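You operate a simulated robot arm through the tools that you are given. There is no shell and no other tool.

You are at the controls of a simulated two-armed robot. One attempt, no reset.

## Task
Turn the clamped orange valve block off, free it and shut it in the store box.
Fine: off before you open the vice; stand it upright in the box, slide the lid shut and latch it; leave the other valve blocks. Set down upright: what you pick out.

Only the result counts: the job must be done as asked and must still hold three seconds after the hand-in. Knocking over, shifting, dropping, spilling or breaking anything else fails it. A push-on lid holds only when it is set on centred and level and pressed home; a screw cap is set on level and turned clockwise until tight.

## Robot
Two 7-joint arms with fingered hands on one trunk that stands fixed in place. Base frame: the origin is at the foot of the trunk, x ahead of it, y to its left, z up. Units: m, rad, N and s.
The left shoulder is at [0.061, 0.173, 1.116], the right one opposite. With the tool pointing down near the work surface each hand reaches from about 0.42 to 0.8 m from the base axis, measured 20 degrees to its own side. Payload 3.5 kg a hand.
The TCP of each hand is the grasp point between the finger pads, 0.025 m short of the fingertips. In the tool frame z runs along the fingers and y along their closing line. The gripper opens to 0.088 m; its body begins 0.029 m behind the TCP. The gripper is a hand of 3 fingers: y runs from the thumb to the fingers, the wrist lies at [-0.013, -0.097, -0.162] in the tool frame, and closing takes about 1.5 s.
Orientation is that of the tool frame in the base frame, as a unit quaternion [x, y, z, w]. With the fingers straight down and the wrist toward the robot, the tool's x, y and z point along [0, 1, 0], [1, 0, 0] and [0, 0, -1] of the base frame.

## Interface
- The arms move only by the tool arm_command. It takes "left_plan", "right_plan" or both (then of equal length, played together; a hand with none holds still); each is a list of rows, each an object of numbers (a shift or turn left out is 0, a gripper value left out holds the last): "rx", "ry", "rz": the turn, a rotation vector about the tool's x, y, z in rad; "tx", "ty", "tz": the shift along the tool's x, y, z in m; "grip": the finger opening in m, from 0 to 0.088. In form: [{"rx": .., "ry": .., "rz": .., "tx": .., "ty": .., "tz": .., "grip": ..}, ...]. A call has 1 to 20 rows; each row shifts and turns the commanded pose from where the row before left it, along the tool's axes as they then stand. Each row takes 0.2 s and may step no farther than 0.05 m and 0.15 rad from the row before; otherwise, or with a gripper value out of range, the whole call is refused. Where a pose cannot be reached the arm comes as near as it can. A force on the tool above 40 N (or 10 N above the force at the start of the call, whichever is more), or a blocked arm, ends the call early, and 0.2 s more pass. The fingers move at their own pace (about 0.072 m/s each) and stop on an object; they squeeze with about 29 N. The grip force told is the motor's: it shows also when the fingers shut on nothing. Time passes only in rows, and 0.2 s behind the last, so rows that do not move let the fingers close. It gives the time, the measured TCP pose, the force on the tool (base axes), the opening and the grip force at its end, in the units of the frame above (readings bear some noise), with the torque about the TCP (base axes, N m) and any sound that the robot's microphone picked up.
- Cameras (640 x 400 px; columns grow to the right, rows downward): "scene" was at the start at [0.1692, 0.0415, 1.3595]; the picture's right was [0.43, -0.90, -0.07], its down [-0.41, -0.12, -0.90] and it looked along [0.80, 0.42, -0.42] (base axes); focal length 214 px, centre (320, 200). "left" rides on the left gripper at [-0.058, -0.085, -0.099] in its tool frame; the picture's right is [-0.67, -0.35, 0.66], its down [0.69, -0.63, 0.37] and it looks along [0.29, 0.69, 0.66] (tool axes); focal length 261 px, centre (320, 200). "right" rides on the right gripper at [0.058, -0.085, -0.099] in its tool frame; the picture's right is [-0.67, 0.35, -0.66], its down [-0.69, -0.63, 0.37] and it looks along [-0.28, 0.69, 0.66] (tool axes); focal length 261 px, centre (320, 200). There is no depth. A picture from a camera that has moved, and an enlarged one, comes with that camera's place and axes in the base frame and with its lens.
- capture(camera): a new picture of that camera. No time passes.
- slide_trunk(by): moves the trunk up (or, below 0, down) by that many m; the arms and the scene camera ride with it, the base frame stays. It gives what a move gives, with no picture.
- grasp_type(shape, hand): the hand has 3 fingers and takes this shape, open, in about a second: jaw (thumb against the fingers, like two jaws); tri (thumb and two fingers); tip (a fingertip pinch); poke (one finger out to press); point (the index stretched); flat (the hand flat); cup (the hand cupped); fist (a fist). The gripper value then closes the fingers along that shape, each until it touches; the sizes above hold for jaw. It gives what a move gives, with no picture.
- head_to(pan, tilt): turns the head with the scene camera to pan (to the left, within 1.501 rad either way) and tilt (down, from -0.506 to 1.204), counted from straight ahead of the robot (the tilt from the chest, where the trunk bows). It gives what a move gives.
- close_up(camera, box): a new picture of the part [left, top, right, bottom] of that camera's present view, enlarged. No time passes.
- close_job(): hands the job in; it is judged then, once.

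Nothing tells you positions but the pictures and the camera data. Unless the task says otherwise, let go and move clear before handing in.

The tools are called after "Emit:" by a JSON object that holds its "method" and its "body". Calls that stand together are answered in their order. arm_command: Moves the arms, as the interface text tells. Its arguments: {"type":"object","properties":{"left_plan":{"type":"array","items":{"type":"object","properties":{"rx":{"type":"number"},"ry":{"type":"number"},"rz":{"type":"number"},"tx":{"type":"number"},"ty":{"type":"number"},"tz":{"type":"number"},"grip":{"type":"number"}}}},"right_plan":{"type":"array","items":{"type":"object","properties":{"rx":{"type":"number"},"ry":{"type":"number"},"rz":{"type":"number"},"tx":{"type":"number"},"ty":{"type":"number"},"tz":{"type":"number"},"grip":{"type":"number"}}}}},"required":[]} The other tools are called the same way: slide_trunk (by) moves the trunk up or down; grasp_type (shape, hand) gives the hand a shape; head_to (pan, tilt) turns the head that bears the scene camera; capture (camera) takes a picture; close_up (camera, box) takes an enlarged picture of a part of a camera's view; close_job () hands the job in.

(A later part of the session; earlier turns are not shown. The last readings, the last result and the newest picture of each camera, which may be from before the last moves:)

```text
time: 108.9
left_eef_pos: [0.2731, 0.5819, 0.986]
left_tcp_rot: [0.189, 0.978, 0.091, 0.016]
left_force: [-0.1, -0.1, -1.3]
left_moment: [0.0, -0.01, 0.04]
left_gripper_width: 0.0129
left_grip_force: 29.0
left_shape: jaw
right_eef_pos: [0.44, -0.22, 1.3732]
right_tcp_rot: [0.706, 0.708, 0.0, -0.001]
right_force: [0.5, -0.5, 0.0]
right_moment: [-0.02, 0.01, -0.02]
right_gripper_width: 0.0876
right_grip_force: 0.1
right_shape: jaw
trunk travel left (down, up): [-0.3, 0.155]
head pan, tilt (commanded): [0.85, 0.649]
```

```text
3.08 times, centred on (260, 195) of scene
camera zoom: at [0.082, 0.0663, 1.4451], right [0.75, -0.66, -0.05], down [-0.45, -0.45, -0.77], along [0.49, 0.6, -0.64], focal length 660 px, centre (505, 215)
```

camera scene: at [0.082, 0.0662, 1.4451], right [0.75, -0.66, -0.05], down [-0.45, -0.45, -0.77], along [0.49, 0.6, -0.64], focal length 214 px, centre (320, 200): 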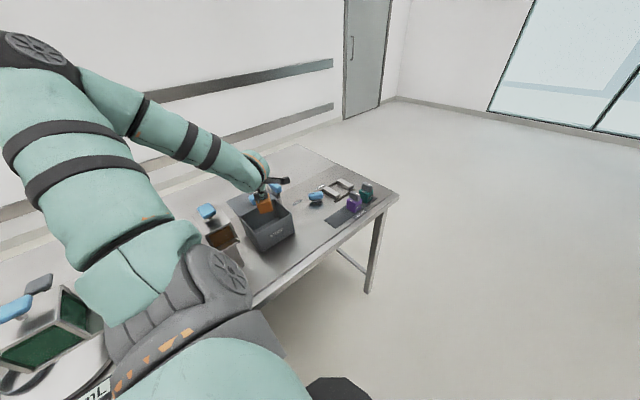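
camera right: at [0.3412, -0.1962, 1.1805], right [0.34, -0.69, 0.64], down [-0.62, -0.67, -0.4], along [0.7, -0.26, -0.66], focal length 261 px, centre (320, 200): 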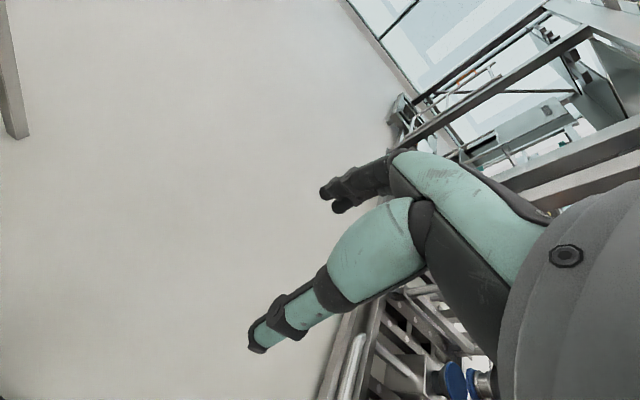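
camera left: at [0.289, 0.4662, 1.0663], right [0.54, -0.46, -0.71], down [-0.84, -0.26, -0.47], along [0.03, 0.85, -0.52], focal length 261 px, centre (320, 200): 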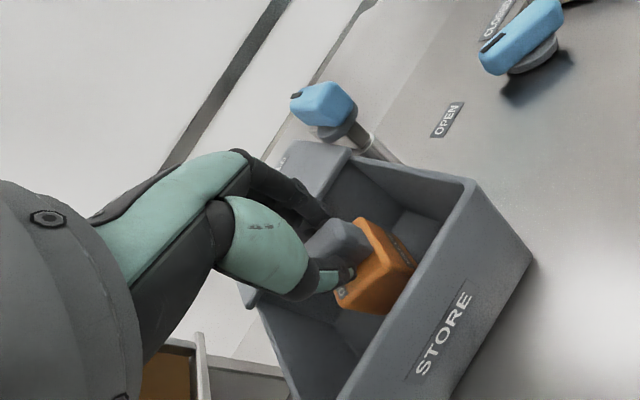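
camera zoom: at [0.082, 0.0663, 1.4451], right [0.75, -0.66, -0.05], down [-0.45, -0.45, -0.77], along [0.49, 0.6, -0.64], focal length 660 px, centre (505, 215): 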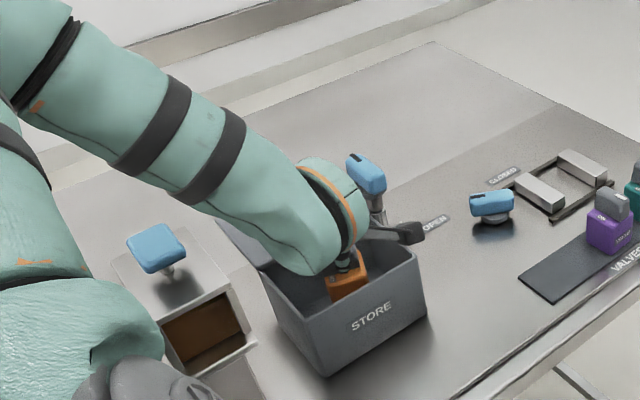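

Emit:
{"method": "arm_command", "body": {"left_plan": [{"ty": -0.0018, "tz": 0.0098}, {"ty": -0.0011, "tz": 0.0059}, {"ty": -0.0007, "tz": 0.0039}, {}]}}

```text
time: 109.9
left_eef_pos: [0.2743, 0.5826, 0.9649]
left_tcp_rot: [0.189, 0.978, 0.09, 0.015]
left_force: [0.0, 0.3, -1.3]
left_moment: [0.0, -0.03, 0.03]
left_gripper_width: 0.0133
left_grip_force: 28.8
left_shape: jaw
right_eef_pos: [0.4394, -0.2185, 1.3742]
right_tcp_rot: [0.705, 0.709, 0.0, 0.0]
right_force: [-0.2, -0.2, 0.1]
right_moment: [0.01, -0.01, 0.03]
right_gripper_width: 0.0877
right_grip_force: 0.1
right_shape: jaw
trunk travel left (down, up): [-0.3, 0.155]
head pan, tilt (commanded): [0.85, 0.649]
```

Emit:
{"method": "arm_command", "body": {"left_plan": [{"ty": -0.0005, "tz": 0.003}, {"ty": -0.0004, "tz": 0.002}]}}

```text
time: 110.5
left_eef_pos: [0.2747, 0.5825, 0.9597]
left_tcp_rot: [0.189, 0.978, 0.09, 0.016]
left_force: [-0.4, 0.1, -2.1]
left_moment: [0.02, 0.0, 0.05]
left_gripper_width: 0.0132
left_grip_force: 28.9
left_shape: jaw
right_eef_pos: [0.4384, -0.2185, 1.3726]
right_tcp_rot: [0.706, 0.708, 0.0, 0.0]
right_force: [0.2, -0.2, -0.4]
right_moment: [-0.02, 0.0, -0.01]
right_gripper_width: 0.0877
right_grip_force: 0.1
right_shape: jaw
trunk travel left (down, up): [-0.3, 0.155]
head pan, tilt (commanded): [0.85, 0.649]
```

Emit:
{"method": "arm_command", "body": {"left_plan": [{"ty": -0.0003, "tz": 0.0018}, {"ty": -0.0003, "tz": 0.0015}]}}

```text
time: 111.1
left_eef_pos: [0.2742, 0.5818, 0.9583]
left_tcp_rot: [0.19, 0.977, 0.092, 0.017]
left_force: [1.2, 0.4, 7.7]
left_moment: [0.03, -0.03, -0.01]
left_gripper_width: 0.0132
left_grip_force: 29.4
left_shape: jaw
right_eef_pos: [0.4376, -0.2195, 1.3752]
right_tcp_rot: [0.705, 0.709, 0.001, -0.001]
right_force: [-0.5, -0.2, -0.6]
right_moment: [0.02, 0.01, -0.02]
right_gripper_width: 0.0876
right_grip_force: 0.1
right_shape: jaw
trunk travel left (down, up): [-0.3, 0.155]
head pan, tilt (commanded): [0.85, 0.649]
```

The block touches the box floor (7.7 N). I ease off by a millimetre and open the fingers a little.

Emit:
{"method": "arm_command", "body": {"left_plan": [{"ty": 0.0002, "tz": -0.0012}, {"grip": 0.034}, {}, {}, {}]}}

Emit:
{"method": "capture", "body": {"camera": "left"}}

Emit:
{"method": "close_up", "body": {"camera": "left", "box": [230, 150, 500, 400]}}

```text
time: 112.3
left_eef_pos: [0.2732, 0.5817, 0.9583]
left_tcp_rot: [0.189, 0.978, 0.09, 0.015]
left_force: [0.8, 1.1, -0.4]
left_moment: [0.0, 0.0, 0.01]
left_gripper_width: 0.0337
left_grip_force: 0.1
left_shape: jaw
right_eef_pos: [0.4394, -0.2197, 1.374]
right_tcp_rot: [0.706, 0.708, 0.0, -0.001]
right_force: [-0.3, -0.1, -0.3]
right_moment: [0.01, 0.02, 0.01]
right_gripper_width: 0.0877
right_grip_force: 0.0
right_shape: jaw
trunk travel left (down, up): [-0.3, 0.155]
head pan, tilt (commanded): [0.85, 0.649]
```

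```text
taken
camera left: at [0.2895, 0.4665, 1.0393], right [0.54, -0.46, -0.71], down [-0.84, -0.26, -0.47], along [0.03, 0.85, -0.52], focal length 261 px, centre (320, 200)
```

left: 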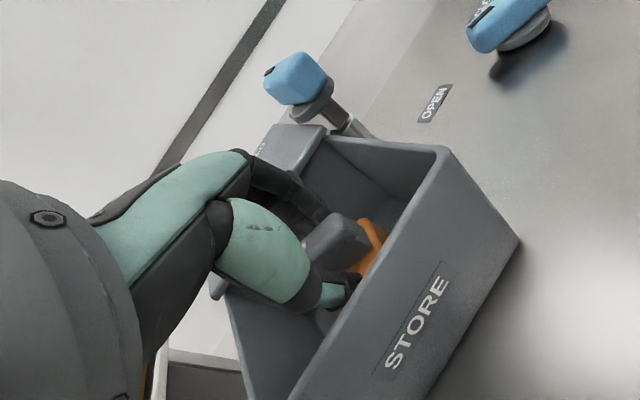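

```text
1.60 times, centred on (365, 275) of left
camera zoom: at [0.2895, 0.4665, 1.0393], right [0.54, -0.46, -0.71], down [-0.84, -0.26, -0.47], along [0.03, 0.85, -0.52], focal length 417 px, centre (248, 80)
```

zoom: 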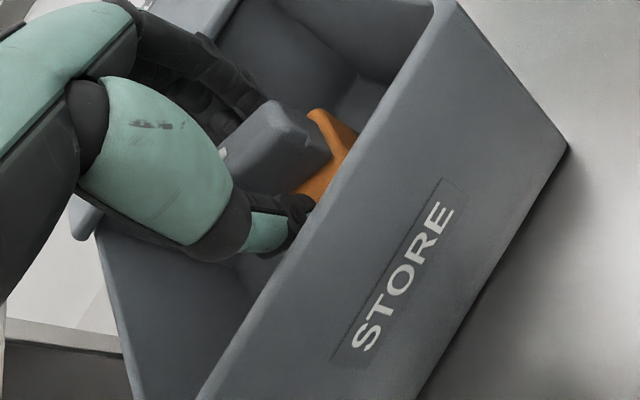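

Released; the block stands on the floor. I rise straight up out of the box.

Emit:
{"method": "arm_command", "body": {"left_plan": [{"ty": 0.0018, "tz": -0.0098}, {"ty": 0.0027, "tz": -0.0148}, {"ty": 0.0036, "tz": -0.0197}, {"ty": 0.0045, "tz": -0.0246}, {"ty": 0.0054, "tz": -0.0295}, {"ty": 0.0054, "tz": -0.0295}, {}]}}

Emit:
{"method": "capture", "body": {"camera": "left"}}

Emit:
{"method": "close_up", "body": {"camera": "scene", "box": [190, 130, 320, 260]}}

```text
time: 113.9
left_eef_pos: [0.2743, 0.5815, 1.0884]
left_tcp_rot: [0.189, 0.978, 0.09, 0.017]
left_force: [0.5, 0.5, -0.7]
left_moment: [0.0, -0.01, 0.04]
left_gripper_width: 0.0337
left_grip_force: 0.0
left_shape: jaw
right_eef_pos: [0.4375, -0.2182, 1.3741]
right_tcp_rot: [0.706, 0.708, 0.001, 0.0]
right_force: [1.0, -0.3, 0.7]
right_moment: [0.04, -0.03, 0.01]
right_gripper_width: 0.0875
right_grip_force: 0.0
right_shape: jaw
trunk travel left (down, up): [-0.3, 0.155]
head pan, tilt (commanded): [0.85, 0.649]
```

```text
taken
camera left: at [0.2896, 0.4657, 1.1692], right [0.54, -0.46, -0.71], down [-0.84, -0.26, -0.47], along [0.03, 0.85, -0.52], focal length 261 px, centre (320, 200)
```

left: 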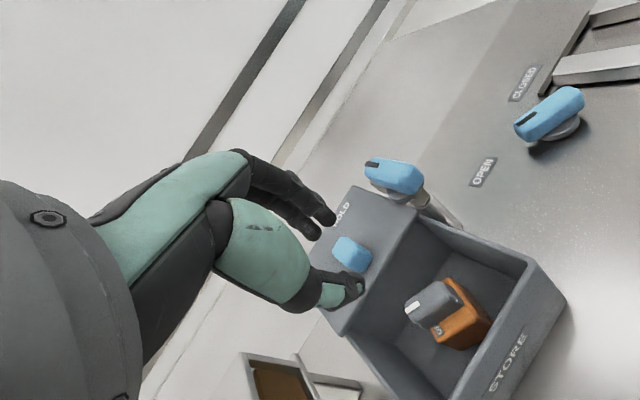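

```text
3.08 times, centred on (255, 195) of scene
camera zoom: at [0.0822, 0.0667, 1.4451], right [0.75, -0.66, -0.05], down [-0.45, -0.45, -0.77], along [0.49, 0.6, -0.64], focal length 660 px, centre (520, 215)
```

zoom: 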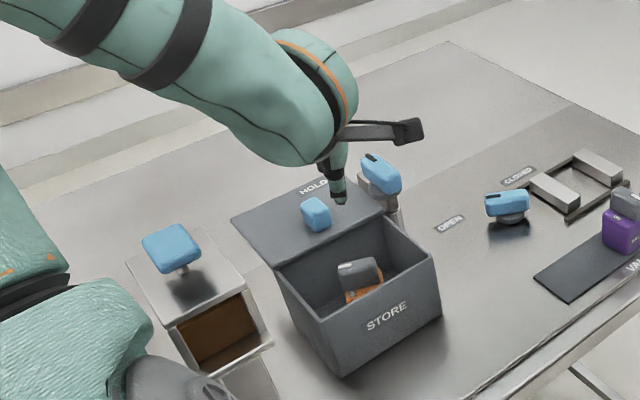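

The block stands upright in the box. I check its knob and look at the lid knob closely.

Emit:
{"method": "close_up", "body": {"camera": "left", "box": [310, 190, 570, 400]}}

Emit:
{"method": "close_up", "body": {"camera": "scene", "box": [225, 155, 295, 215]}}

```text
1.90 times, centred on (440, 295) of left
camera zoom: at [0.2896, 0.4657, 1.1692], right [0.54, -0.46, -0.71], down [-0.84, -0.26, -0.47], along [0.03, 0.85, -0.52], focal length 496 px, centre (91, 19)
```

zoom: 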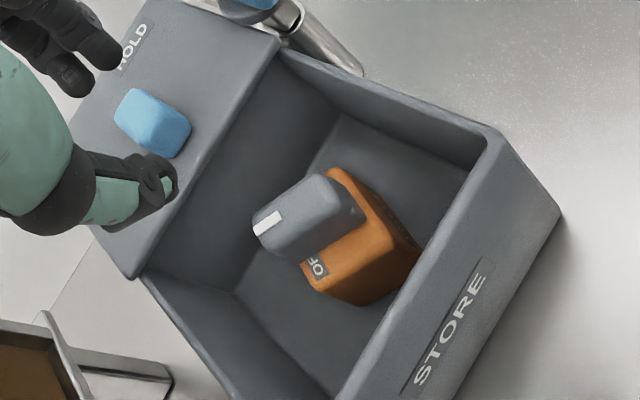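

```text
6.67 times, centred on (260, 185) of scene
camera zoom: at [0.0822, 0.0667, 1.4451], right [0.75, -0.66, -0.05], down [-0.45, -0.45, -0.77], along [0.49, 0.6, -0.64], focal length 1430 px, centre (720, 300)
```

zoom: 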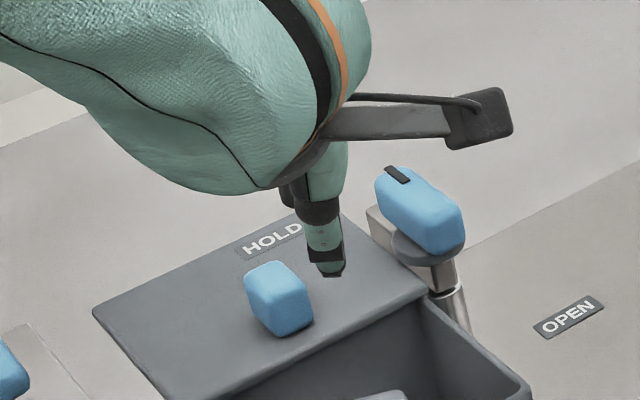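

Emit:
{"method": "close_up", "body": {"camera": "scene", "box": [255, 205, 285, 230]}}

Emit:
{"method": "close_up", "body": {"camera": "left", "box": [390, 265, 510, 365]}}

```text
16.00 times, centred on (270, 218) of scene
camera zoom: at [0.0822, 0.0667, 1.4451], right [0.75, -0.66, -0.05], down [-0.45, -0.45, -0.77], along [0.49, 0.6, -0.64], focal length 3432 px, centre (1120, -80)
```

zoom: 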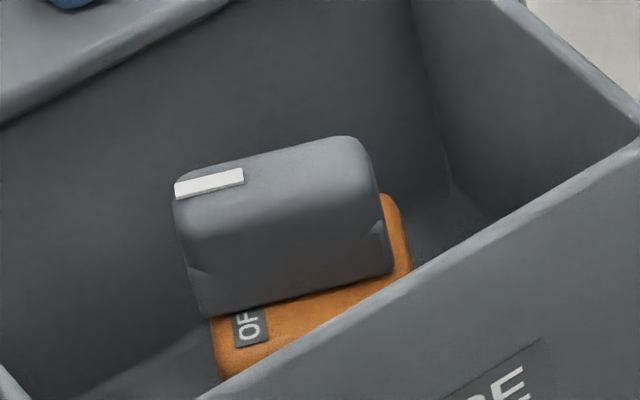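

```text
4.00 times, centred on (450, 315) of left
camera zoom: at [0.2896, 0.4657, 1.1692], right [0.54, -0.46, -0.71], down [-0.84, -0.26, -0.47], along [0.03, 0.85, -0.52], focal length 1043 px, centre (-200, -260)
```

zoom: 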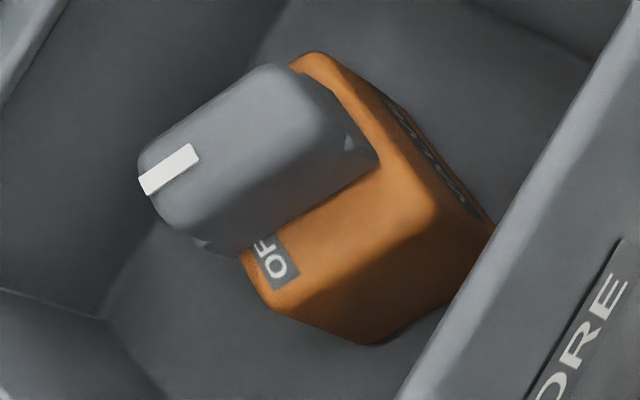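

Measured from the image, the knob is at 90° to the block (its OFF stop) and the block stands squarely upright. Next I grip the blue lid knob at about (0.272, 0.66): I square the hand to 90° yaw, level it, open, and hover above the knob.

Emit:
{"method": "arm_command", "body": {"left_plan": [{"rx": 0.09}, {"rx": 0.09}, {"rz": -0.127}, {"rz": -0.127}, {"rz": -0.127, "grip": 0.062}, {"ty": 0.026, "tz": 0.0}, {"ty": 0.026, "tz": 0.005}, {"ty": 0.0265, "tx": 0.0023, "tz": 0.005}, {}]}}

Emit:
{"method": "capture", "body": {"camera": "left"}}

Emit:
{"method": "capture", "body": {"camera": "scene"}}

Emit:
{"method": "close_up", "body": {"camera": "scene", "box": [200, 130, 310, 240]}}

```text
time: 115.9
left_eef_pos: [0.2725, 0.6605, 1.0799]
left_tcp_rot: [0.0, 1.0, 0.003, 0.0]
left_force: [-0.2, -0.9, -0.2]
left_moment: [0.0, 0.0, 0.02]
left_gripper_width: 0.0617
left_grip_force: 0.0
left_shape: jaw
right_eef_pos: [0.4394, -0.2193, 1.3728]
right_tcp_rot: [0.706, 0.708, 0.001, -0.002]
right_force: [-0.2, 0.9, 0.1]
right_moment: [0.02, -0.01, -0.01]
right_gripper_width: 0.0876
right_grip_force: 0.1
right_shape: jaw
trunk travel left (down, up): [-0.3, 0.155]
head pan, tilt (commanded): [0.85, 0.649]
```

```text
taken
camera left: at [0.3291, 0.5748, 1.1769], right [0.67, -0.35, -0.66], down [-0.69, -0.63, -0.37], along [-0.29, 0.7, -0.66], focal length 261 px, centre (320, 200)
```

left: 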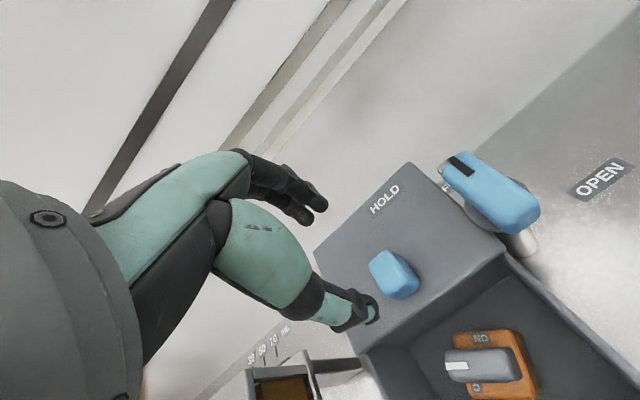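

```text
taken
camera scene: at [0.0819, 0.0659, 1.4452], right [0.75, -0.66, -0.05], down [-0.45, -0.45, -0.77], along [0.49, 0.6, -0.64], focal length 214 px, centre (320, 200)
```

scene: 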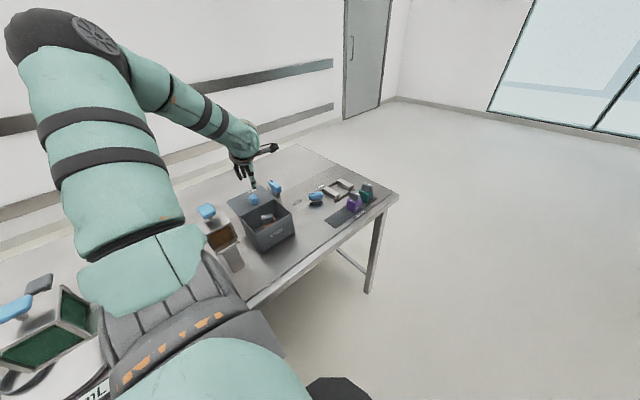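

```text
3.64 times, centred on (255, 185) of scene
camera zoom: at [0.0819, 0.0659, 1.4452], right [0.75, -0.66, -0.05], down [-0.45, -0.45, -0.77], along [0.49, 0.6, -0.64], focal length 780 px, centre (556, 254)
```

zoom: 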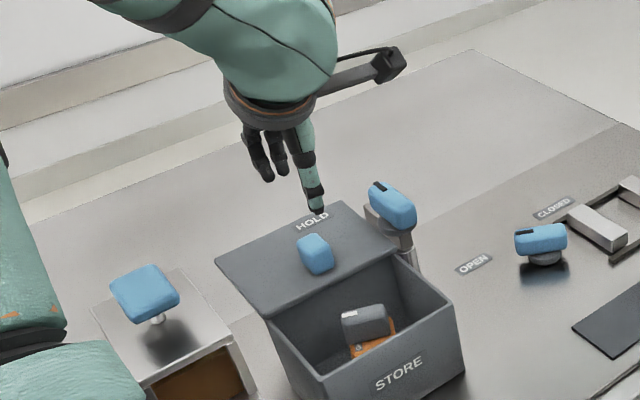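

Emit:
{"method": "close_up", "body": {"camera": "left", "box": [430, 310, 550, 400]}}

Emit:
{"method": "close_up", "body": {"camera": "left", "box": [340, 150, 560, 310]}}

Emit:
{"method": "close_up", "body": {"camera": "scene", "box": [335, 170, 385, 220]}}

```text
4.44 times, centred on (490, 355) of left
camera zoom: at [0.3291, 0.5748, 1.1769], right [0.67, -0.35, -0.66], down [-0.69, -0.63, -0.37], along [-0.29, 0.7, -0.66], focal length 1158 px, centre (-436, -489)
```

zoom: 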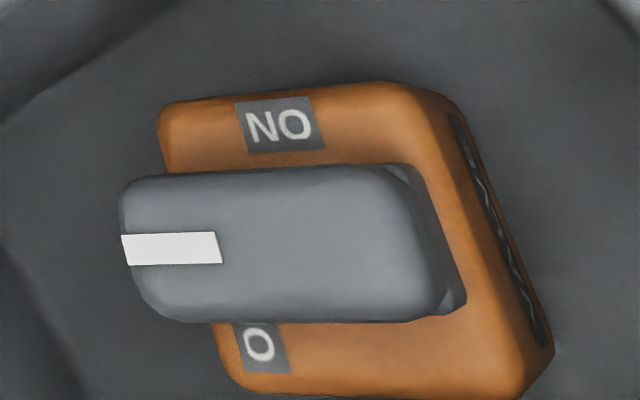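

```text
2.50 times, centred on (450, 230) of left
camera zoom: at [0.3291, 0.5748, 1.1769], right [0.67, -0.35, -0.66], down [-0.69, -0.63, -0.37], along [-0.29, 0.7, -0.66], focal length 652 px, centre (-5, 125)
```

zoom: 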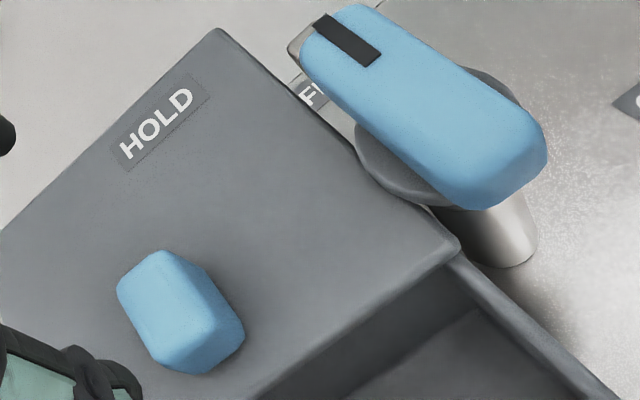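

```text
8.00 times, centred on (360, 195) of scene
camera zoom: at [0.0819, 0.0659, 1.4452], right [0.75, -0.66, -0.05], down [-0.45, -0.45, -0.77], along [0.49, 0.6, -0.64], focal length 1716 px, centre (0, 240)
```

zoom: 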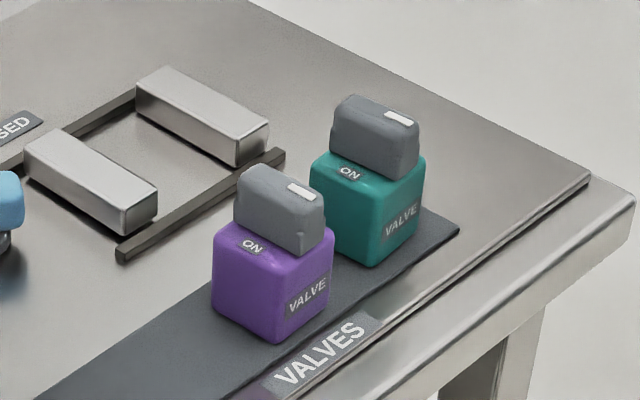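

The view from above shows the knob's pointer squarely over the OFF label, and parallel to the block. Now I lower the fingers around the lid knob.

Emit:
{"method": "arm_command", "body": {"left_plan": [{"tx": 0.0015, "tz": 0.02}, {"tz": 0.02}, {"tz": 0.02}, {"tz": 0.012}, {"tz": 0.005}, {}]}}

Emit:
{"method": "capture", "body": {"camera": "left"}}

Emit:
{"method": "close_up", "body": {"camera": "scene", "box": [200, 130, 310, 240]}}

```text
time: 117.3
left_eef_pos: [0.2717, 0.6615, 1.0009]
left_tcp_rot: [-0.001, 1.0, 0.002, 0.0]
left_force: [0.4, -0.3, -0.4]
left_moment: [-0.02, -0.03, -0.01]
left_gripper_width: 0.0618
left_grip_force: 0.0
left_shape: jaw
right_eef_pos: [0.4376, -0.2196, 1.3743]
right_tcp_rot: [0.706, 0.708, 0.001, -0.001]
right_force: [0.1, 0.0, -0.1]
right_moment: [-0.03, -0.01, -0.03]
right_gripper_width: 0.0881
right_grip_force: 0.0
right_shape: jaw
trunk travel left (down, up): [-0.3, 0.155]
head pan, tilt (commanded): [0.85, 0.649]
```

```text
taken
camera left: at [0.3278, 0.5757, 1.1], right [0.67, -0.35, -0.66], down [-0.69, -0.63, -0.37], along [-0.29, 0.7, -0.66], focal length 261 px, centre (320, 200)
```

left: 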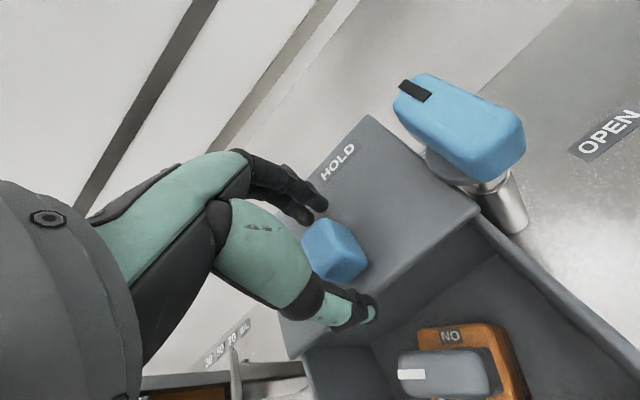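

```text
3.64 times, centred on (255, 185) of scene
camera zoom: at [0.082, 0.0661, 1.4451], right [0.75, -0.66, -0.05], down [-0.45, -0.45, -0.77], along [0.49, 0.6, -0.64], focal length 780 px, centre (556, 254)
```

zoom: 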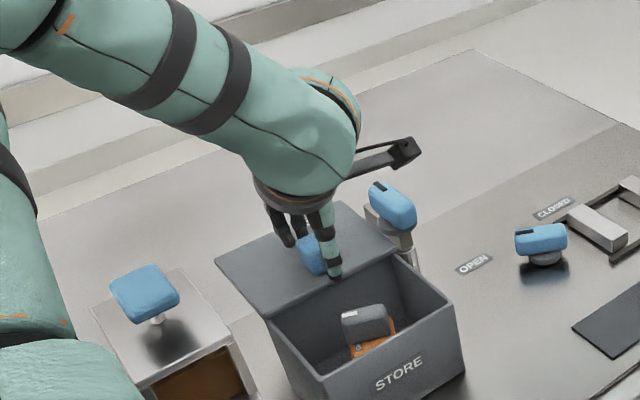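

Thumb in front and fingers behind the lid knob, with no contact force. I close on it.

Emit:
{"method": "arm_command", "body": {"left_plan": [{"grip": 0.018}, {}, {}, {}, {}]}}

Emit:
{"method": "close_up", "body": {"camera": "left", "box": [230, 130, 460, 360]}}

```text
time: 118.5
left_eef_pos: [0.2705, 0.6602, 1.0013]
left_tcp_rot: [0.0, 1.0, 0.002, -0.001]
left_force: [1.0, -2.0, -2.4]
left_moment: [-0.07, 0.01, 0.02]
left_gripper_width: 0.0263
left_grip_force: 29.1
left_shape: jaw
right_eef_pos: [0.4387, -0.2198, 1.3735]
right_tcp_rot: [0.706, 0.708, 0.0, -0.001]
right_force: [-0.1, -1.0, 0.7]
right_moment: [-0.04, 0.01, 0.0]
right_gripper_width: 0.0877
right_grip_force: 0.2
right_shape: jaw
trunk travel left (down, up): [-0.3, 0.155]
head pan, tilt (commanded): [0.85, 0.649]
```

```text
1.74 times, centred on (345, 245) of left
camera zoom: at [0.3279, 0.5757, 1.1], right [0.67, -0.35, -0.66], down [-0.69, -0.63, -0.37], along [-0.29, 0.7, -0.66], focal length 453 px, centre (276, 122)
```

zoom: 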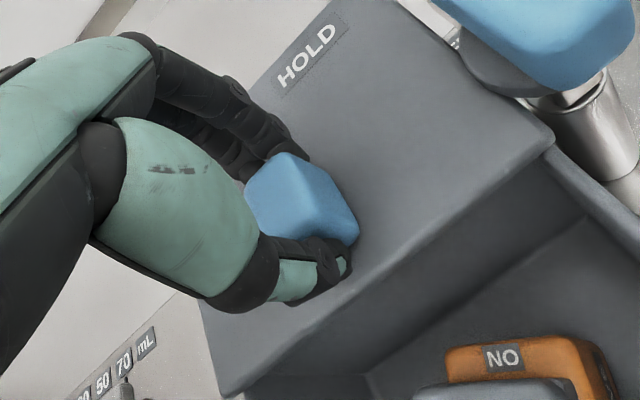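

Gripped. I pull the lid toward the front gently, watching the force.

Emit:
{"method": "arm_command", "body": {"left_plan": [{"ty": -0.008}, {"ty": -0.008}, {"ty": -0.008}]}}

Emit:
{"method": "close_up", "body": {"camera": "scene", "box": [200, 130, 310, 240]}}

```text
time: 119.3
left_eef_pos: [0.2711, 0.6364, 1.0015]
left_tcp_rot: [0.0, 1.0, 0.002, -0.001]
left_force: [0.3, 0.2, -2.0]
left_moment: [-0.01, -0.02, -0.01]
left_gripper_width: 0.0263
left_grip_force: 29.2
left_shape: jaw
right_eef_pos: [0.4385, -0.2188, 1.3735]
right_tcp_rot: [0.705, 0.709, 0.001, -0.001]
right_force: [0.9, 0.4, -1.1]
right_moment: [-0.01, -0.05, 0.05]
right_gripper_width: 0.0878
right_grip_force: 0.1
right_shape: jaw
trunk travel left (down, up): [-0.3, 0.155]
head pan, tilt (commanded): [0.85, 0.649]
```

```text
3.64 times, centred on (255, 185) of scene
camera zoom: at [0.0818, 0.0665, 1.4451], right [0.75, -0.66, -0.05], down [-0.45, -0.45, -0.77], along [0.49, 0.6, -0.64], focal length 780 px, centre (556, 254)
```

zoom: 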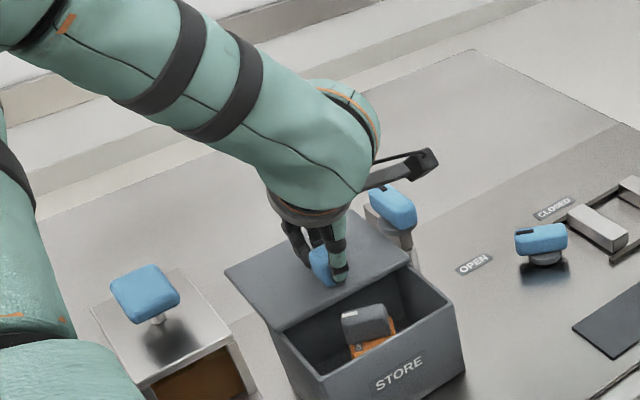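

The lid slides freely. I keep pulling.

Emit:
{"method": "arm_command", "body": {"left_plan": [{"ty": -0.008}, {"ty": -0.008}, {"ty": -0.008}, {"ty": -0.008}]}}

Emit:
{"method": "close_up", "body": {"camera": "scene", "box": [200, 130, 310, 240]}}

```text
time: 120.3
left_eef_pos: [0.2694, 0.6039, 1.0012]
left_tcp_rot: [-0.001, 1.0, 0.003, -0.001]
left_force: [1.5, 0.2, 0.9]
left_moment: [0.0, 0.0, -0.02]
left_gripper_width: 0.0262
left_grip_force: 29.0
left_shape: jaw
right_eef_pos: [0.4392, -0.2184, 1.3739]
right_tcp_rot: [0.706, 0.708, 0.002, -0.001]
right_force: [-0.2, -0.6, 0.2]
right_moment: [-0.03, 0.02, 0.0]
right_gripper_width: 0.0876
right_grip_force: 0.0
right_shape: jaw
trunk travel left (down, up): [-0.3, 0.155]
head pan, tilt (commanded): [0.85, 0.649]
```

```text
3.64 times, centred on (255, 185) of scene
camera zoom: at [0.0824, 0.0659, 1.4451], right [0.75, -0.66, -0.05], down [-0.45, -0.45, -0.77], along [0.49, 0.6, -0.64], focal length 780 px, centre (556, 254)
```

zoom: 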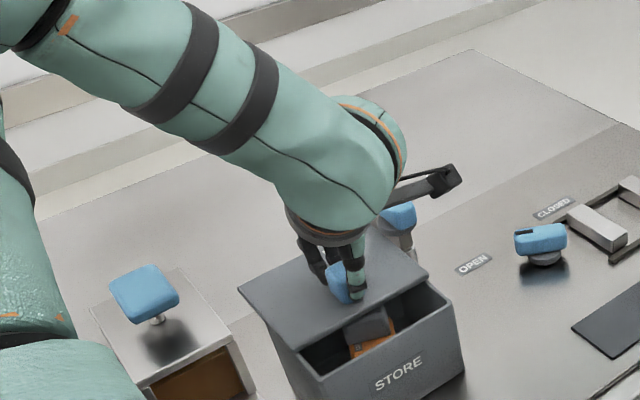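

Emit:
{"method": "arm_command", "body": {"left_plan": [{"ty": -0.008}, {"ty": -0.008}, {"ty": -0.006}, {"ty": -0.004}, {}]}}

Emit:
{"method": "close_up", "body": {"camera": "scene", "box": [200, 130, 310, 240]}}

```text
time: 121.5
left_eef_pos: [0.27, 0.5789, 1.0014]
left_tcp_rot: [0.0, 1.0, 0.003, 0.0]
left_force: [-0.9, 0.0, 1.7]
left_moment: [0.04, 0.01, 0.01]
left_gripper_width: 0.026
left_grip_force: 28.4
left_shape: jaw
right_eef_pos: [0.4385, -0.2196, 1.3734]
right_tcp_rot: [0.706, 0.708, 0.002, -0.001]
right_force: [0.1, -0.9, 0.4]
right_moment: [0.02, 0.02, 0.0]
right_gripper_width: 0.088
right_grip_force: 0.0
right_shape: jaw
trunk travel left (down, up): [-0.3, 0.155]
head pan, tilt (commanded): [0.85, 0.649]
```

```text
3.64 times, centred on (255, 185) of scene
camera zoom: at [0.0817, 0.066, 1.4452], right [0.75, -0.66, -0.05], down [-0.45, -0.45, -0.77], along [0.49, 0.6, -0.64], focal length 780 px, centre (556, 254)
```

zoom: 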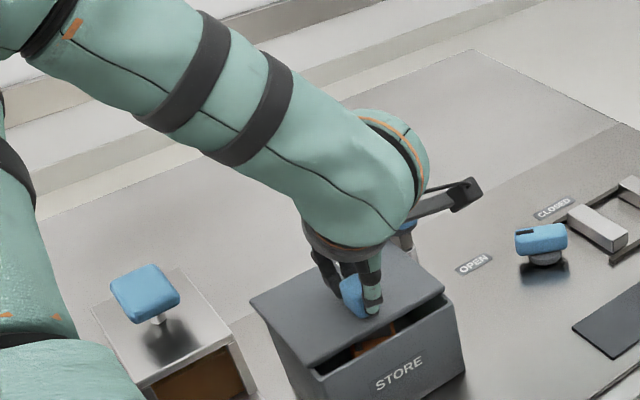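

Emit:
{"method": "arm_command", "body": {"left_plan": [{"ty": -0.004}, {"ty": -0.004}, {"ty": -0.003}, {}]}}

Emit:
{"method": "close_up", "body": {"camera": "scene", "box": [210, 160, 310, 240]}}

```text
time: 122.5
left_eef_pos: [0.2706, 0.5674, 1.0018]
left_tcp_rot: [0.001, 1.0, 0.003, 0.0]
left_force: [0.6, -0.3, 1.9]
left_moment: [0.04, 0.01, -0.03]
left_gripper_width: 0.0262
left_grip_force: 28.6
left_shape: jaw
right_eef_pos: [0.4385, -0.2196, 1.3731]
right_tcp_rot: [0.706, 0.708, 0.002, 0.0]
right_force: [0.4, 0.2, 0.6]
right_moment: [0.0, 0.0, 0.04]
right_gripper_width: 0.0877
right_grip_force: 0.0
right_shape: jaw
trunk travel left (down, up): [-0.3, 0.155]
head pan, tilt (commanded): [0.85, 0.649]
```

```text
5.00 times, centred on (260, 200) of scene
camera zoom: at [0.0819, 0.066, 1.4451], right [0.75, -0.66, -0.05], down [-0.45, -0.45, -0.77], along [0.49, 0.6, -0.64], focal length 1072 px, centre (620, 200)
```

zoom: 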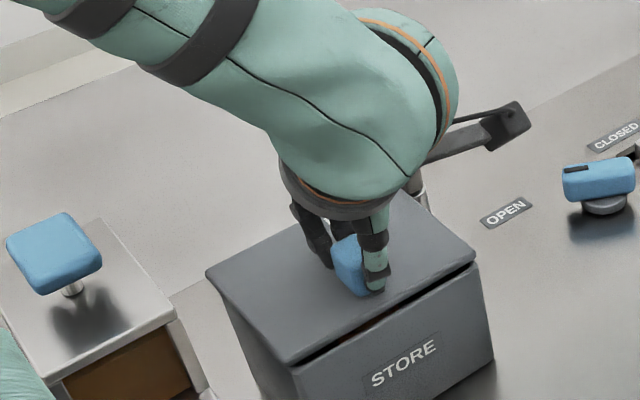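

Emit:
{"method": "arm_command", "body": {"left_plan": [{"ty": -0.003}, {"ty": -0.002}, {}]}}

Emit:
{"method": "close_up", "body": {"camera": "scene", "box": [210, 160, 310, 240]}}

```text
time: 123.3
left_eef_pos: [0.2703, 0.563, 1.0011]
left_tcp_rot: [-0.001, 1.0, 0.003, -0.001]
left_force: [-0.3, -1.1, 1.3]
left_moment: [-0.01, 0.02, 0.02]
left_gripper_width: 0.0265
left_grip_force: 28.9
left_shape: jaw
right_eef_pos: [0.4391, -0.2197, 1.3741]
right_tcp_rot: [0.706, 0.709, 0.001, -0.001]
right_force: [-0.8, -0.3, 0.2]
right_moment: [-0.01, -0.01, 0.01]
right_gripper_width: 0.0879
right_grip_force: 0.0
right_shape: jaw
trunk travel left (down, up): [-0.3, 0.155]
head pan, tilt (commanded): [0.85, 0.649]
```

```text
5.00 times, centred on (260, 200) of scene
camera zoom: at [0.0818, 0.0657, 1.4452], right [0.75, -0.66, -0.05], down [-0.45, -0.45, -0.77], along [0.49, 0.6, -0.64], focal length 1072 px, centre (620, 200)
```

zoom: 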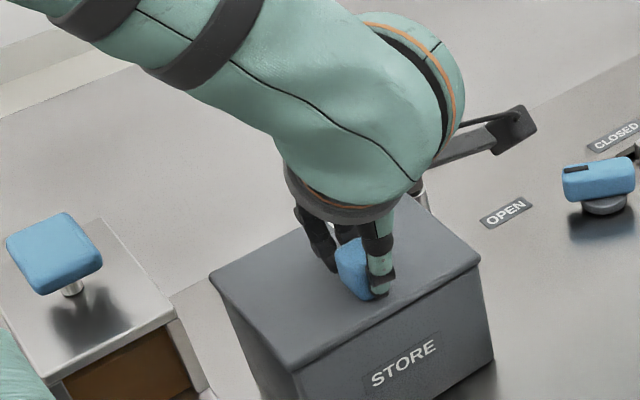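

The lid now looks flush with the front. I nudge a few more millimetres to find its stop.

Emit:
{"method": "arm_command", "body": {"left_plan": [{"ty": -0.002}, {"ty": -0.002}]}}

Emit:
{"method": "close_up", "body": {"camera": "scene", "box": [210, 160, 310, 240]}}

```text
time: 123.9
left_eef_pos: [0.2705, 0.5608, 1.0016]
left_tcp_rot: [0.0, 1.0, 0.003, 0.0]
left_force: [0.3, 4.2, 3.6]
left_moment: [0.12, 0.03, 0.0]
left_gripper_width: 0.0262
left_grip_force: 29.0
left_shape: jaw
right_eef_pos: [0.438, -0.2196, 1.3742]
right_tcp_rot: [0.705, 0.709, 0.0, 0.0]
right_force: [-0.3, 0.0, -0.9]
right_moment: [0.0, 0.03, -0.01]
right_gripper_width: 0.0878
right_grip_force: 0.0
right_shape: jaw
trunk travel left (down, up): [-0.3, 0.155]
head pan, tilt (commanded): [0.85, 0.649]
```

```text
5.00 times, centred on (260, 200) of scene
camera zoom: at [0.0817, 0.0672, 1.4452], right [0.75, -0.66, -0.05], down [-0.45, -0.45, -0.77], along [0.49, 0.6, -0.64], focal length 1072 px, centre (620, 200)
```

zoom: 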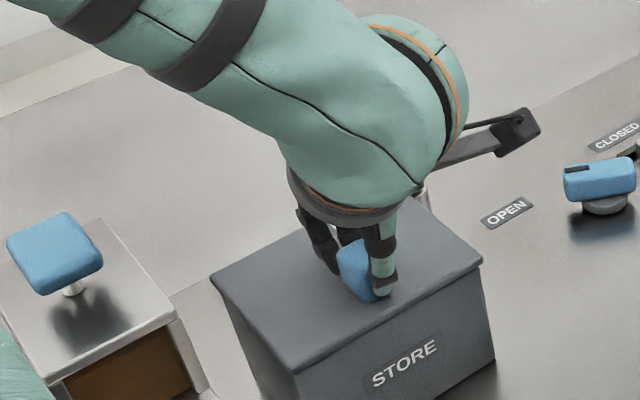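

Emit:
{"method": "arm_command", "body": {"left_plan": [{"ty": -0.002}, {}]}}

```text
time: 124.5
left_eef_pos: [0.2703, 0.5583, 1.0008]
left_tcp_rot: [0.0, 1.0, 0.002, -0.001]
left_force: [0.0, 9.5, 6.7]
left_moment: [0.29, 0.03, 0.01]
left_gripper_width: 0.0268
left_grip_force: 28.6
left_shape: jaw
right_eef_pos: [0.4389, -0.2181, 1.3744]
right_tcp_rot: [0.706, 0.708, 0.0, 0.0]
right_force: [-0.2, 0.2, 0.7]
right_moment: [0.02, -0.01, 0.0]
right_gripper_width: 0.088
right_grip_force: 0.0
right_shape: jaw
trunk travel left (down, up): [-0.3, 0.155]
head pan, tilt (commanded): [0.85, 0.649]
```

The force climbs to 9.5 N: the lid is at its stop. I ease off, release the knob and rise.

Emit:
{"method": "arm_command", "body": {"left_plan": [{"ty": 0.002}, {"grip": 0.06}, {}, {}, {}, {"tz": -0.02}, {"tz": -0.03}, {"tz": -0.04}, {"tz": -0.03}, {}]}}

Emit:
{"method": "capture", "body": {"camera": "left"}}

Emit:
{"method": "close_up", "body": {"camera": "scene", "box": [200, 140, 310, 240]}}

```text
time: 126.7
left_eef_pos: [0.2692, 0.5578, 1.1214]
left_tcp_rot: [0.0, 1.0, 0.001, 0.0]
left_force: [0.0, -0.4, -0.7]
left_moment: [-0.03, 0.02, 0.01]
left_gripper_width: 0.0597
left_grip_force: 0.0
left_shape: jaw
right_eef_pos: [0.4392, -0.2187, 1.3743]
right_tcp_rot: [0.705, 0.709, 0.001, -0.001]
right_force: [0.3, 0.0, -0.4]
right_moment: [-0.01, -0.01, 0.0]
right_gripper_width: 0.0879
right_grip_force: 0.2
right_shape: jaw
trunk travel left (down, up): [-0.3, 0.155]
head pan, tilt (commanded): [0.85, 0.649]
```

```text
taken
camera left: at [0.3275, 0.4731, 1.2191], right [0.67, -0.35, -0.66], down [-0.69, -0.63, -0.37], along [-0.29, 0.7, -0.66], focal length 261 px, centre (320, 200)
```

left: 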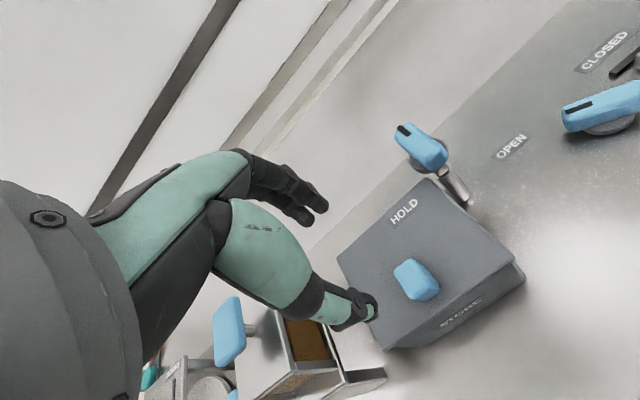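

```text
4.00 times, centred on (255, 190) of scene
camera zoom: at [0.0822, 0.0669, 1.4451], right [0.75, -0.66, -0.05], down [-0.45, -0.45, -0.77], along [0.49, 0.6, -0.64], focal length 858 px, centre (580, 240)
```

zoom: 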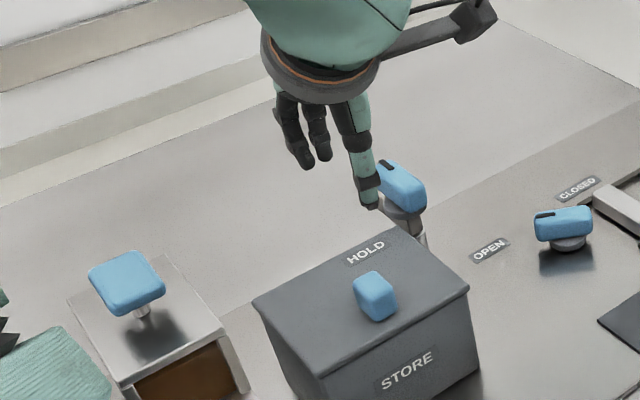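

The lid is shut. Now I study the latch: lever, tongue and HOLD label.

Emit:
{"method": "close_up", "body": {"camera": "left", "box": [350, 110, 510, 260]}}

Emit:
{"method": "close_up", "body": {"camera": "scene", "box": [240, 165, 290, 215]}}

```text
2.67 times, centred on (430, 185) of left
camera zoom: at [0.3275, 0.4731, 1.2191], right [0.67, -0.35, -0.66], down [-0.69, -0.63, -0.37], along [-0.29, 0.7, -0.66], focal length 695 px, centre (27, 240)
```

zoom: 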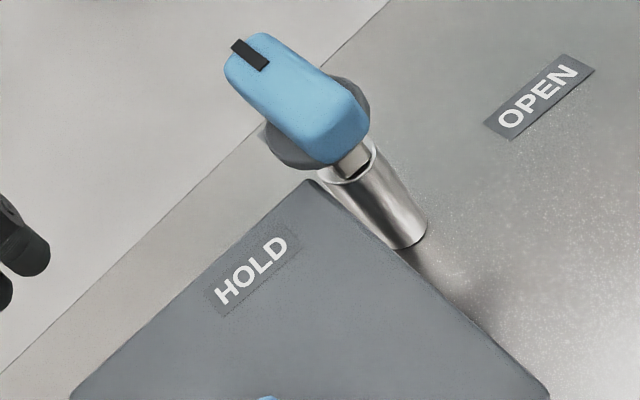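

```text
8.00 times, centred on (265, 190) of scene
camera zoom: at [0.0822, 0.0669, 1.4451], right [0.75, -0.66, -0.05], down [-0.45, -0.45, -0.77], along [0.49, 0.6, -0.64], focal length 1716 px, centre (760, 280)
```

zoom: 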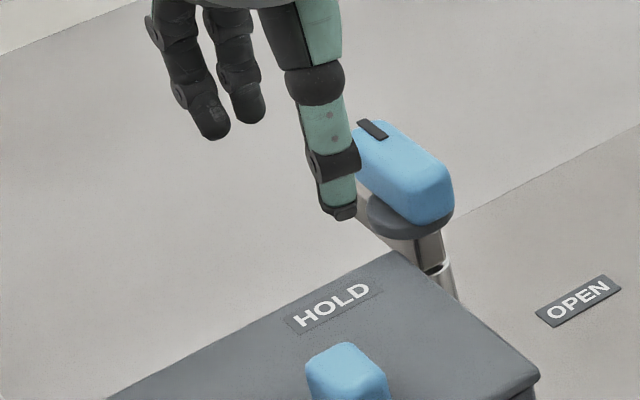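

The latch pivot is near (0.360, 0.654), lever top z ≈ 1.014, pointing +y (FREE). I move the hand above it and rotate to grip the lever by its sides.

Emit:
{"method": "arm_command", "body": {"left_plan": [{"tx": -0.0228, "ty": 0.024}, {"tx": -0.0228, "ty": 0.024}, {"tx": -0.0228, "ty": 0.024}, {"tx": -0.0225, "ty": 0.0242}, {"rz": 0.14}, {"rz": 0.14}, {"rz": 0.14}, {"rz": 0.14}, {"rz": 0.14}, {"rz": 0.14}, {"rz": 0.14}, {"rz": 0.14}, {"rz": 0.14}, {"rz": 0.14}, {}]}}

Emit:
{"method": "capture", "body": {"camera": "left"}}

Emit:
{"method": "capture", "body": {"camera": "scene"}}

```text
time: 129.9
left_eef_pos: [0.3613, 0.6539, 1.1217]
left_tcp_rot: [0.644, 0.765, 0.001, -0.001]
left_force: [-0.6, 0.1, 0.8]
left_moment: [0.02, -0.01, -0.01]
left_gripper_width: 0.0597
left_grip_force: 0.1
left_shape: jaw
right_eef_pos: [0.4382, -0.2191, 1.3734]
right_tcp_rot: [0.706, 0.709, 0.001, -0.001]
right_force: [-0.1, 1.0, -0.9]
right_moment: [0.01, -0.01, 0.02]
right_gripper_width: 0.0879
right_grip_force: 0.1
right_shape: jaw
trunk travel left (down, up): [-0.3, 0.155]
head pan, tilt (commanded): [0.85, 0.649]
```

```text
taken
camera left: at [0.2866, 0.5824, 1.2199], right [-0.23, -0.72, -0.66], down [-0.74, 0.57, -0.36], along [0.64, 0.4, -0.66], focal length 261 px, centre (320, 200)
```

left: 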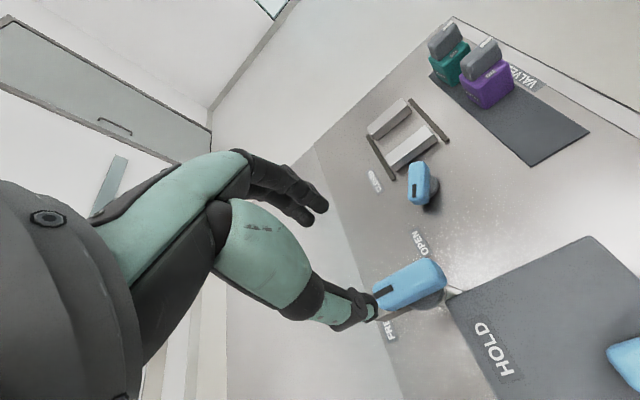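

```text
taken
camera scene: at [0.082, 0.0661, 1.4451], right [0.75, -0.66, -0.05], down [-0.45, -0.45, -0.77], along [0.49, 0.6, -0.64], focal length 214 px, centre (320, 200)
```

scene: 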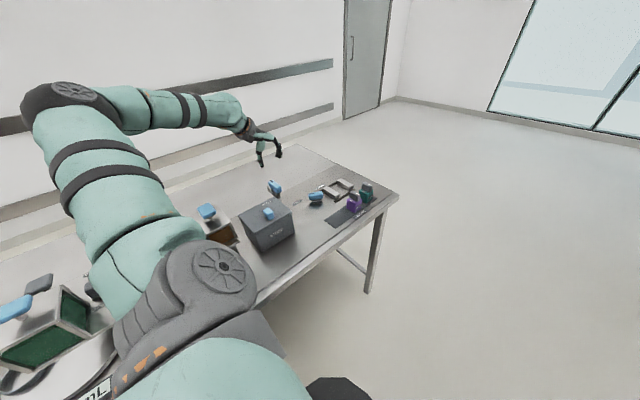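

Emit:
{"method": "close_up", "body": {"camera": "left", "box": [350, 230, 470, 350]}}

Emit:
{"method": "close_up", "body": {"camera": "scene", "box": [245, 160, 300, 215]}}

```text
3.33 times, centred on (410, 290) of left
camera zoom: at [0.2866, 0.5824, 1.2199], right [-0.23, -0.72, -0.66], down [-0.74, 0.57, -0.36], along [0.64, 0.4, -0.66], focal length 869 px, centre (20, -100)
```

zoom: 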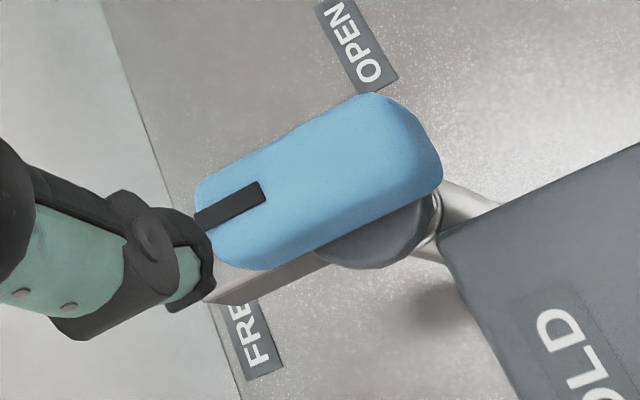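

```text
7.27 times, centred on (272, 188) of scene
camera zoom: at [0.082, 0.0661, 1.4451], right [0.75, -0.66, -0.05], down [-0.45, -0.45, -0.77], along [0.49, 0.6, -0.64], focal length 1560 px, centre (666, 291)
```

zoom: 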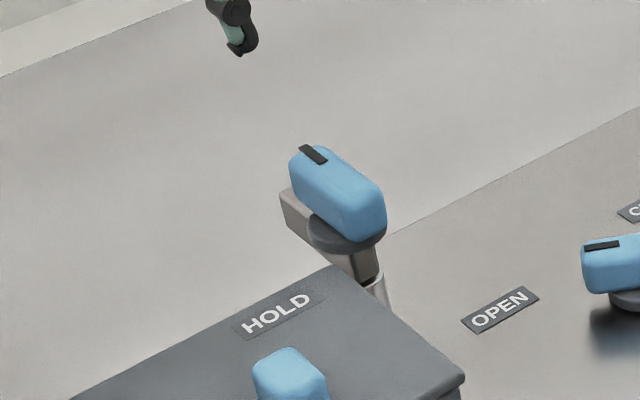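

The lever's axis is along y and its centre at about (0.358, 0.655). I align the hand to it and descend.

Emit:
{"method": "arm_command", "body": {"left_plan": [{"rz": 0.14}, {"tx": 0.001, "ty": -0.003, "tz": 0.03}, {"tz": 0.03}, {"tz": 0.025}, {}]}}

Emit:
{"method": "capture", "body": {"camera": "left"}}

Emit:
{"method": "close_up", "body": {"camera": "scene", "box": [230, 140, 310, 220]}}

```text
time: 131.1
left_eef_pos: [0.358, 0.6555, 1.0365]
left_tcp_rot: [0.696, 0.718, 0.001, -0.002]
left_force: [1.2, -0.4, 0.4]
left_moment: [-0.05, 0.0, 0.0]
left_gripper_width: 0.0597
left_grip_force: 0.1
left_shape: jaw
right_eef_pos: [0.4393, -0.2194, 1.3739]
right_tcp_rot: [0.706, 0.708, 0.001, -0.001]
right_force: [-0.5, 0.5, 0.4]
right_moment: [0.0, 0.02, -0.02]
right_gripper_width: 0.0876
right_grip_force: 0.0
right_shape: jaw
trunk travel left (down, up): [-0.3, 0.155]
head pan, tilt (commanded): [0.85, 0.649]
```

```text
taken
camera left: at [0.2741, 0.5943, 1.1352], right [-0.33, -0.68, -0.66], down [-0.65, 0.67, -0.36], along [0.68, 0.31, -0.66], focal length 261 px, centre (320, 200)
```

left: 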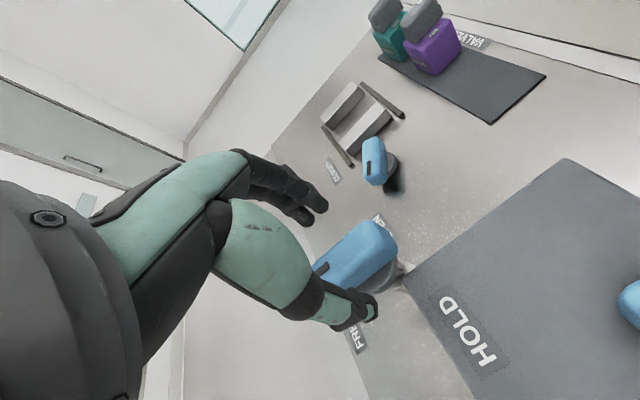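

```text
5.00 times, centred on (270, 180) of scene
camera zoom: at [0.0818, 0.0661, 1.4452], right [0.75, -0.66, -0.05], down [-0.45, -0.45, -0.77], along [0.49, 0.6, -0.64], focal length 1072 px, centre (570, 300)
```

zoom: 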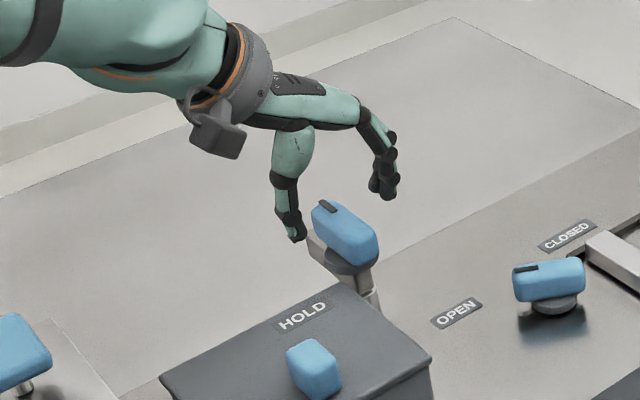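

Thumb and fingers are on both sides of the lever. I go down the last 2 cm and close.

Emit:
{"method": "arm_command", "body": {"left_plan": [{"tz": 0.011}, {"tz": 0.0105}, {}, {"grip": 0.012}, {}, {}, {}, {}, {}]}}

Emit:
{"method": "close_up", "body": {"camera": "left", "box": [230, 150, 460, 380]}}

Emit:
{"method": "close_up", "body": {"camera": "scene", "box": [230, 140, 310, 220]}}

```text
time: 133.1
left_eef_pos: [0.3577, 0.6539, 1.014]
left_tcp_rot: [0.696, 0.718, 0.002, -0.002]
left_force: [1.5, -1.0, -2.5]
left_moment: [-0.04, -0.04, -0.03]
left_gripper_width: 0.0184
left_grip_force: 29.4
left_shape: jaw
right_eef_pos: [0.4387, -0.2195, 1.3737]
right_tcp_rot: [0.706, 0.708, 0.001, 0.0]
right_force: [0.8, 0.1, -0.1]
right_moment: [-0.03, -0.01, 0.02]
right_gripper_width: 0.0873
right_grip_force: 0.1
right_shape: jaw
trunk travel left (down, up): [-0.3, 0.155]
head pan, tilt (commanded): [0.85, 0.649]
```

```text
1.74 times, centred on (345, 265) of left
camera zoom: at [0.2744, 0.5947, 1.1137], right [-0.33, -0.68, -0.66], down [-0.65, 0.67, -0.36], along [0.68, 0.31, -0.66], focal length 453 px, centre (276, 87)
```

zoom: 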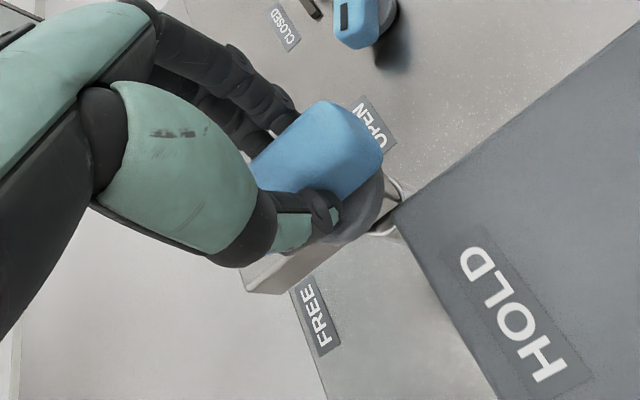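

```text
5.00 times, centred on (270, 180) of scene
camera zoom: at [0.0823, 0.0664, 1.4451], right [0.75, -0.66, -0.05], down [-0.45, -0.45, -0.77], along [0.49, 0.6, -0.64], focal length 1072 px, centre (570, 300)
```

zoom: 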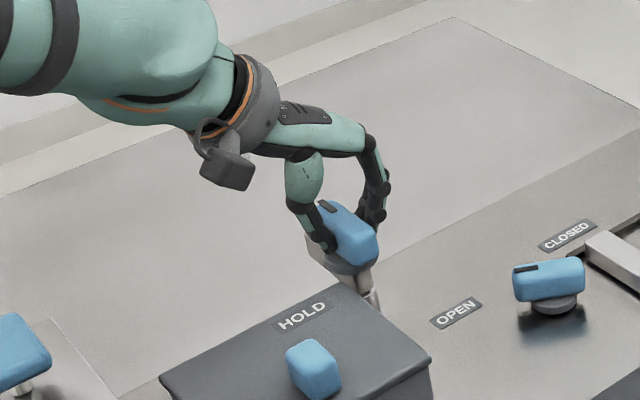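

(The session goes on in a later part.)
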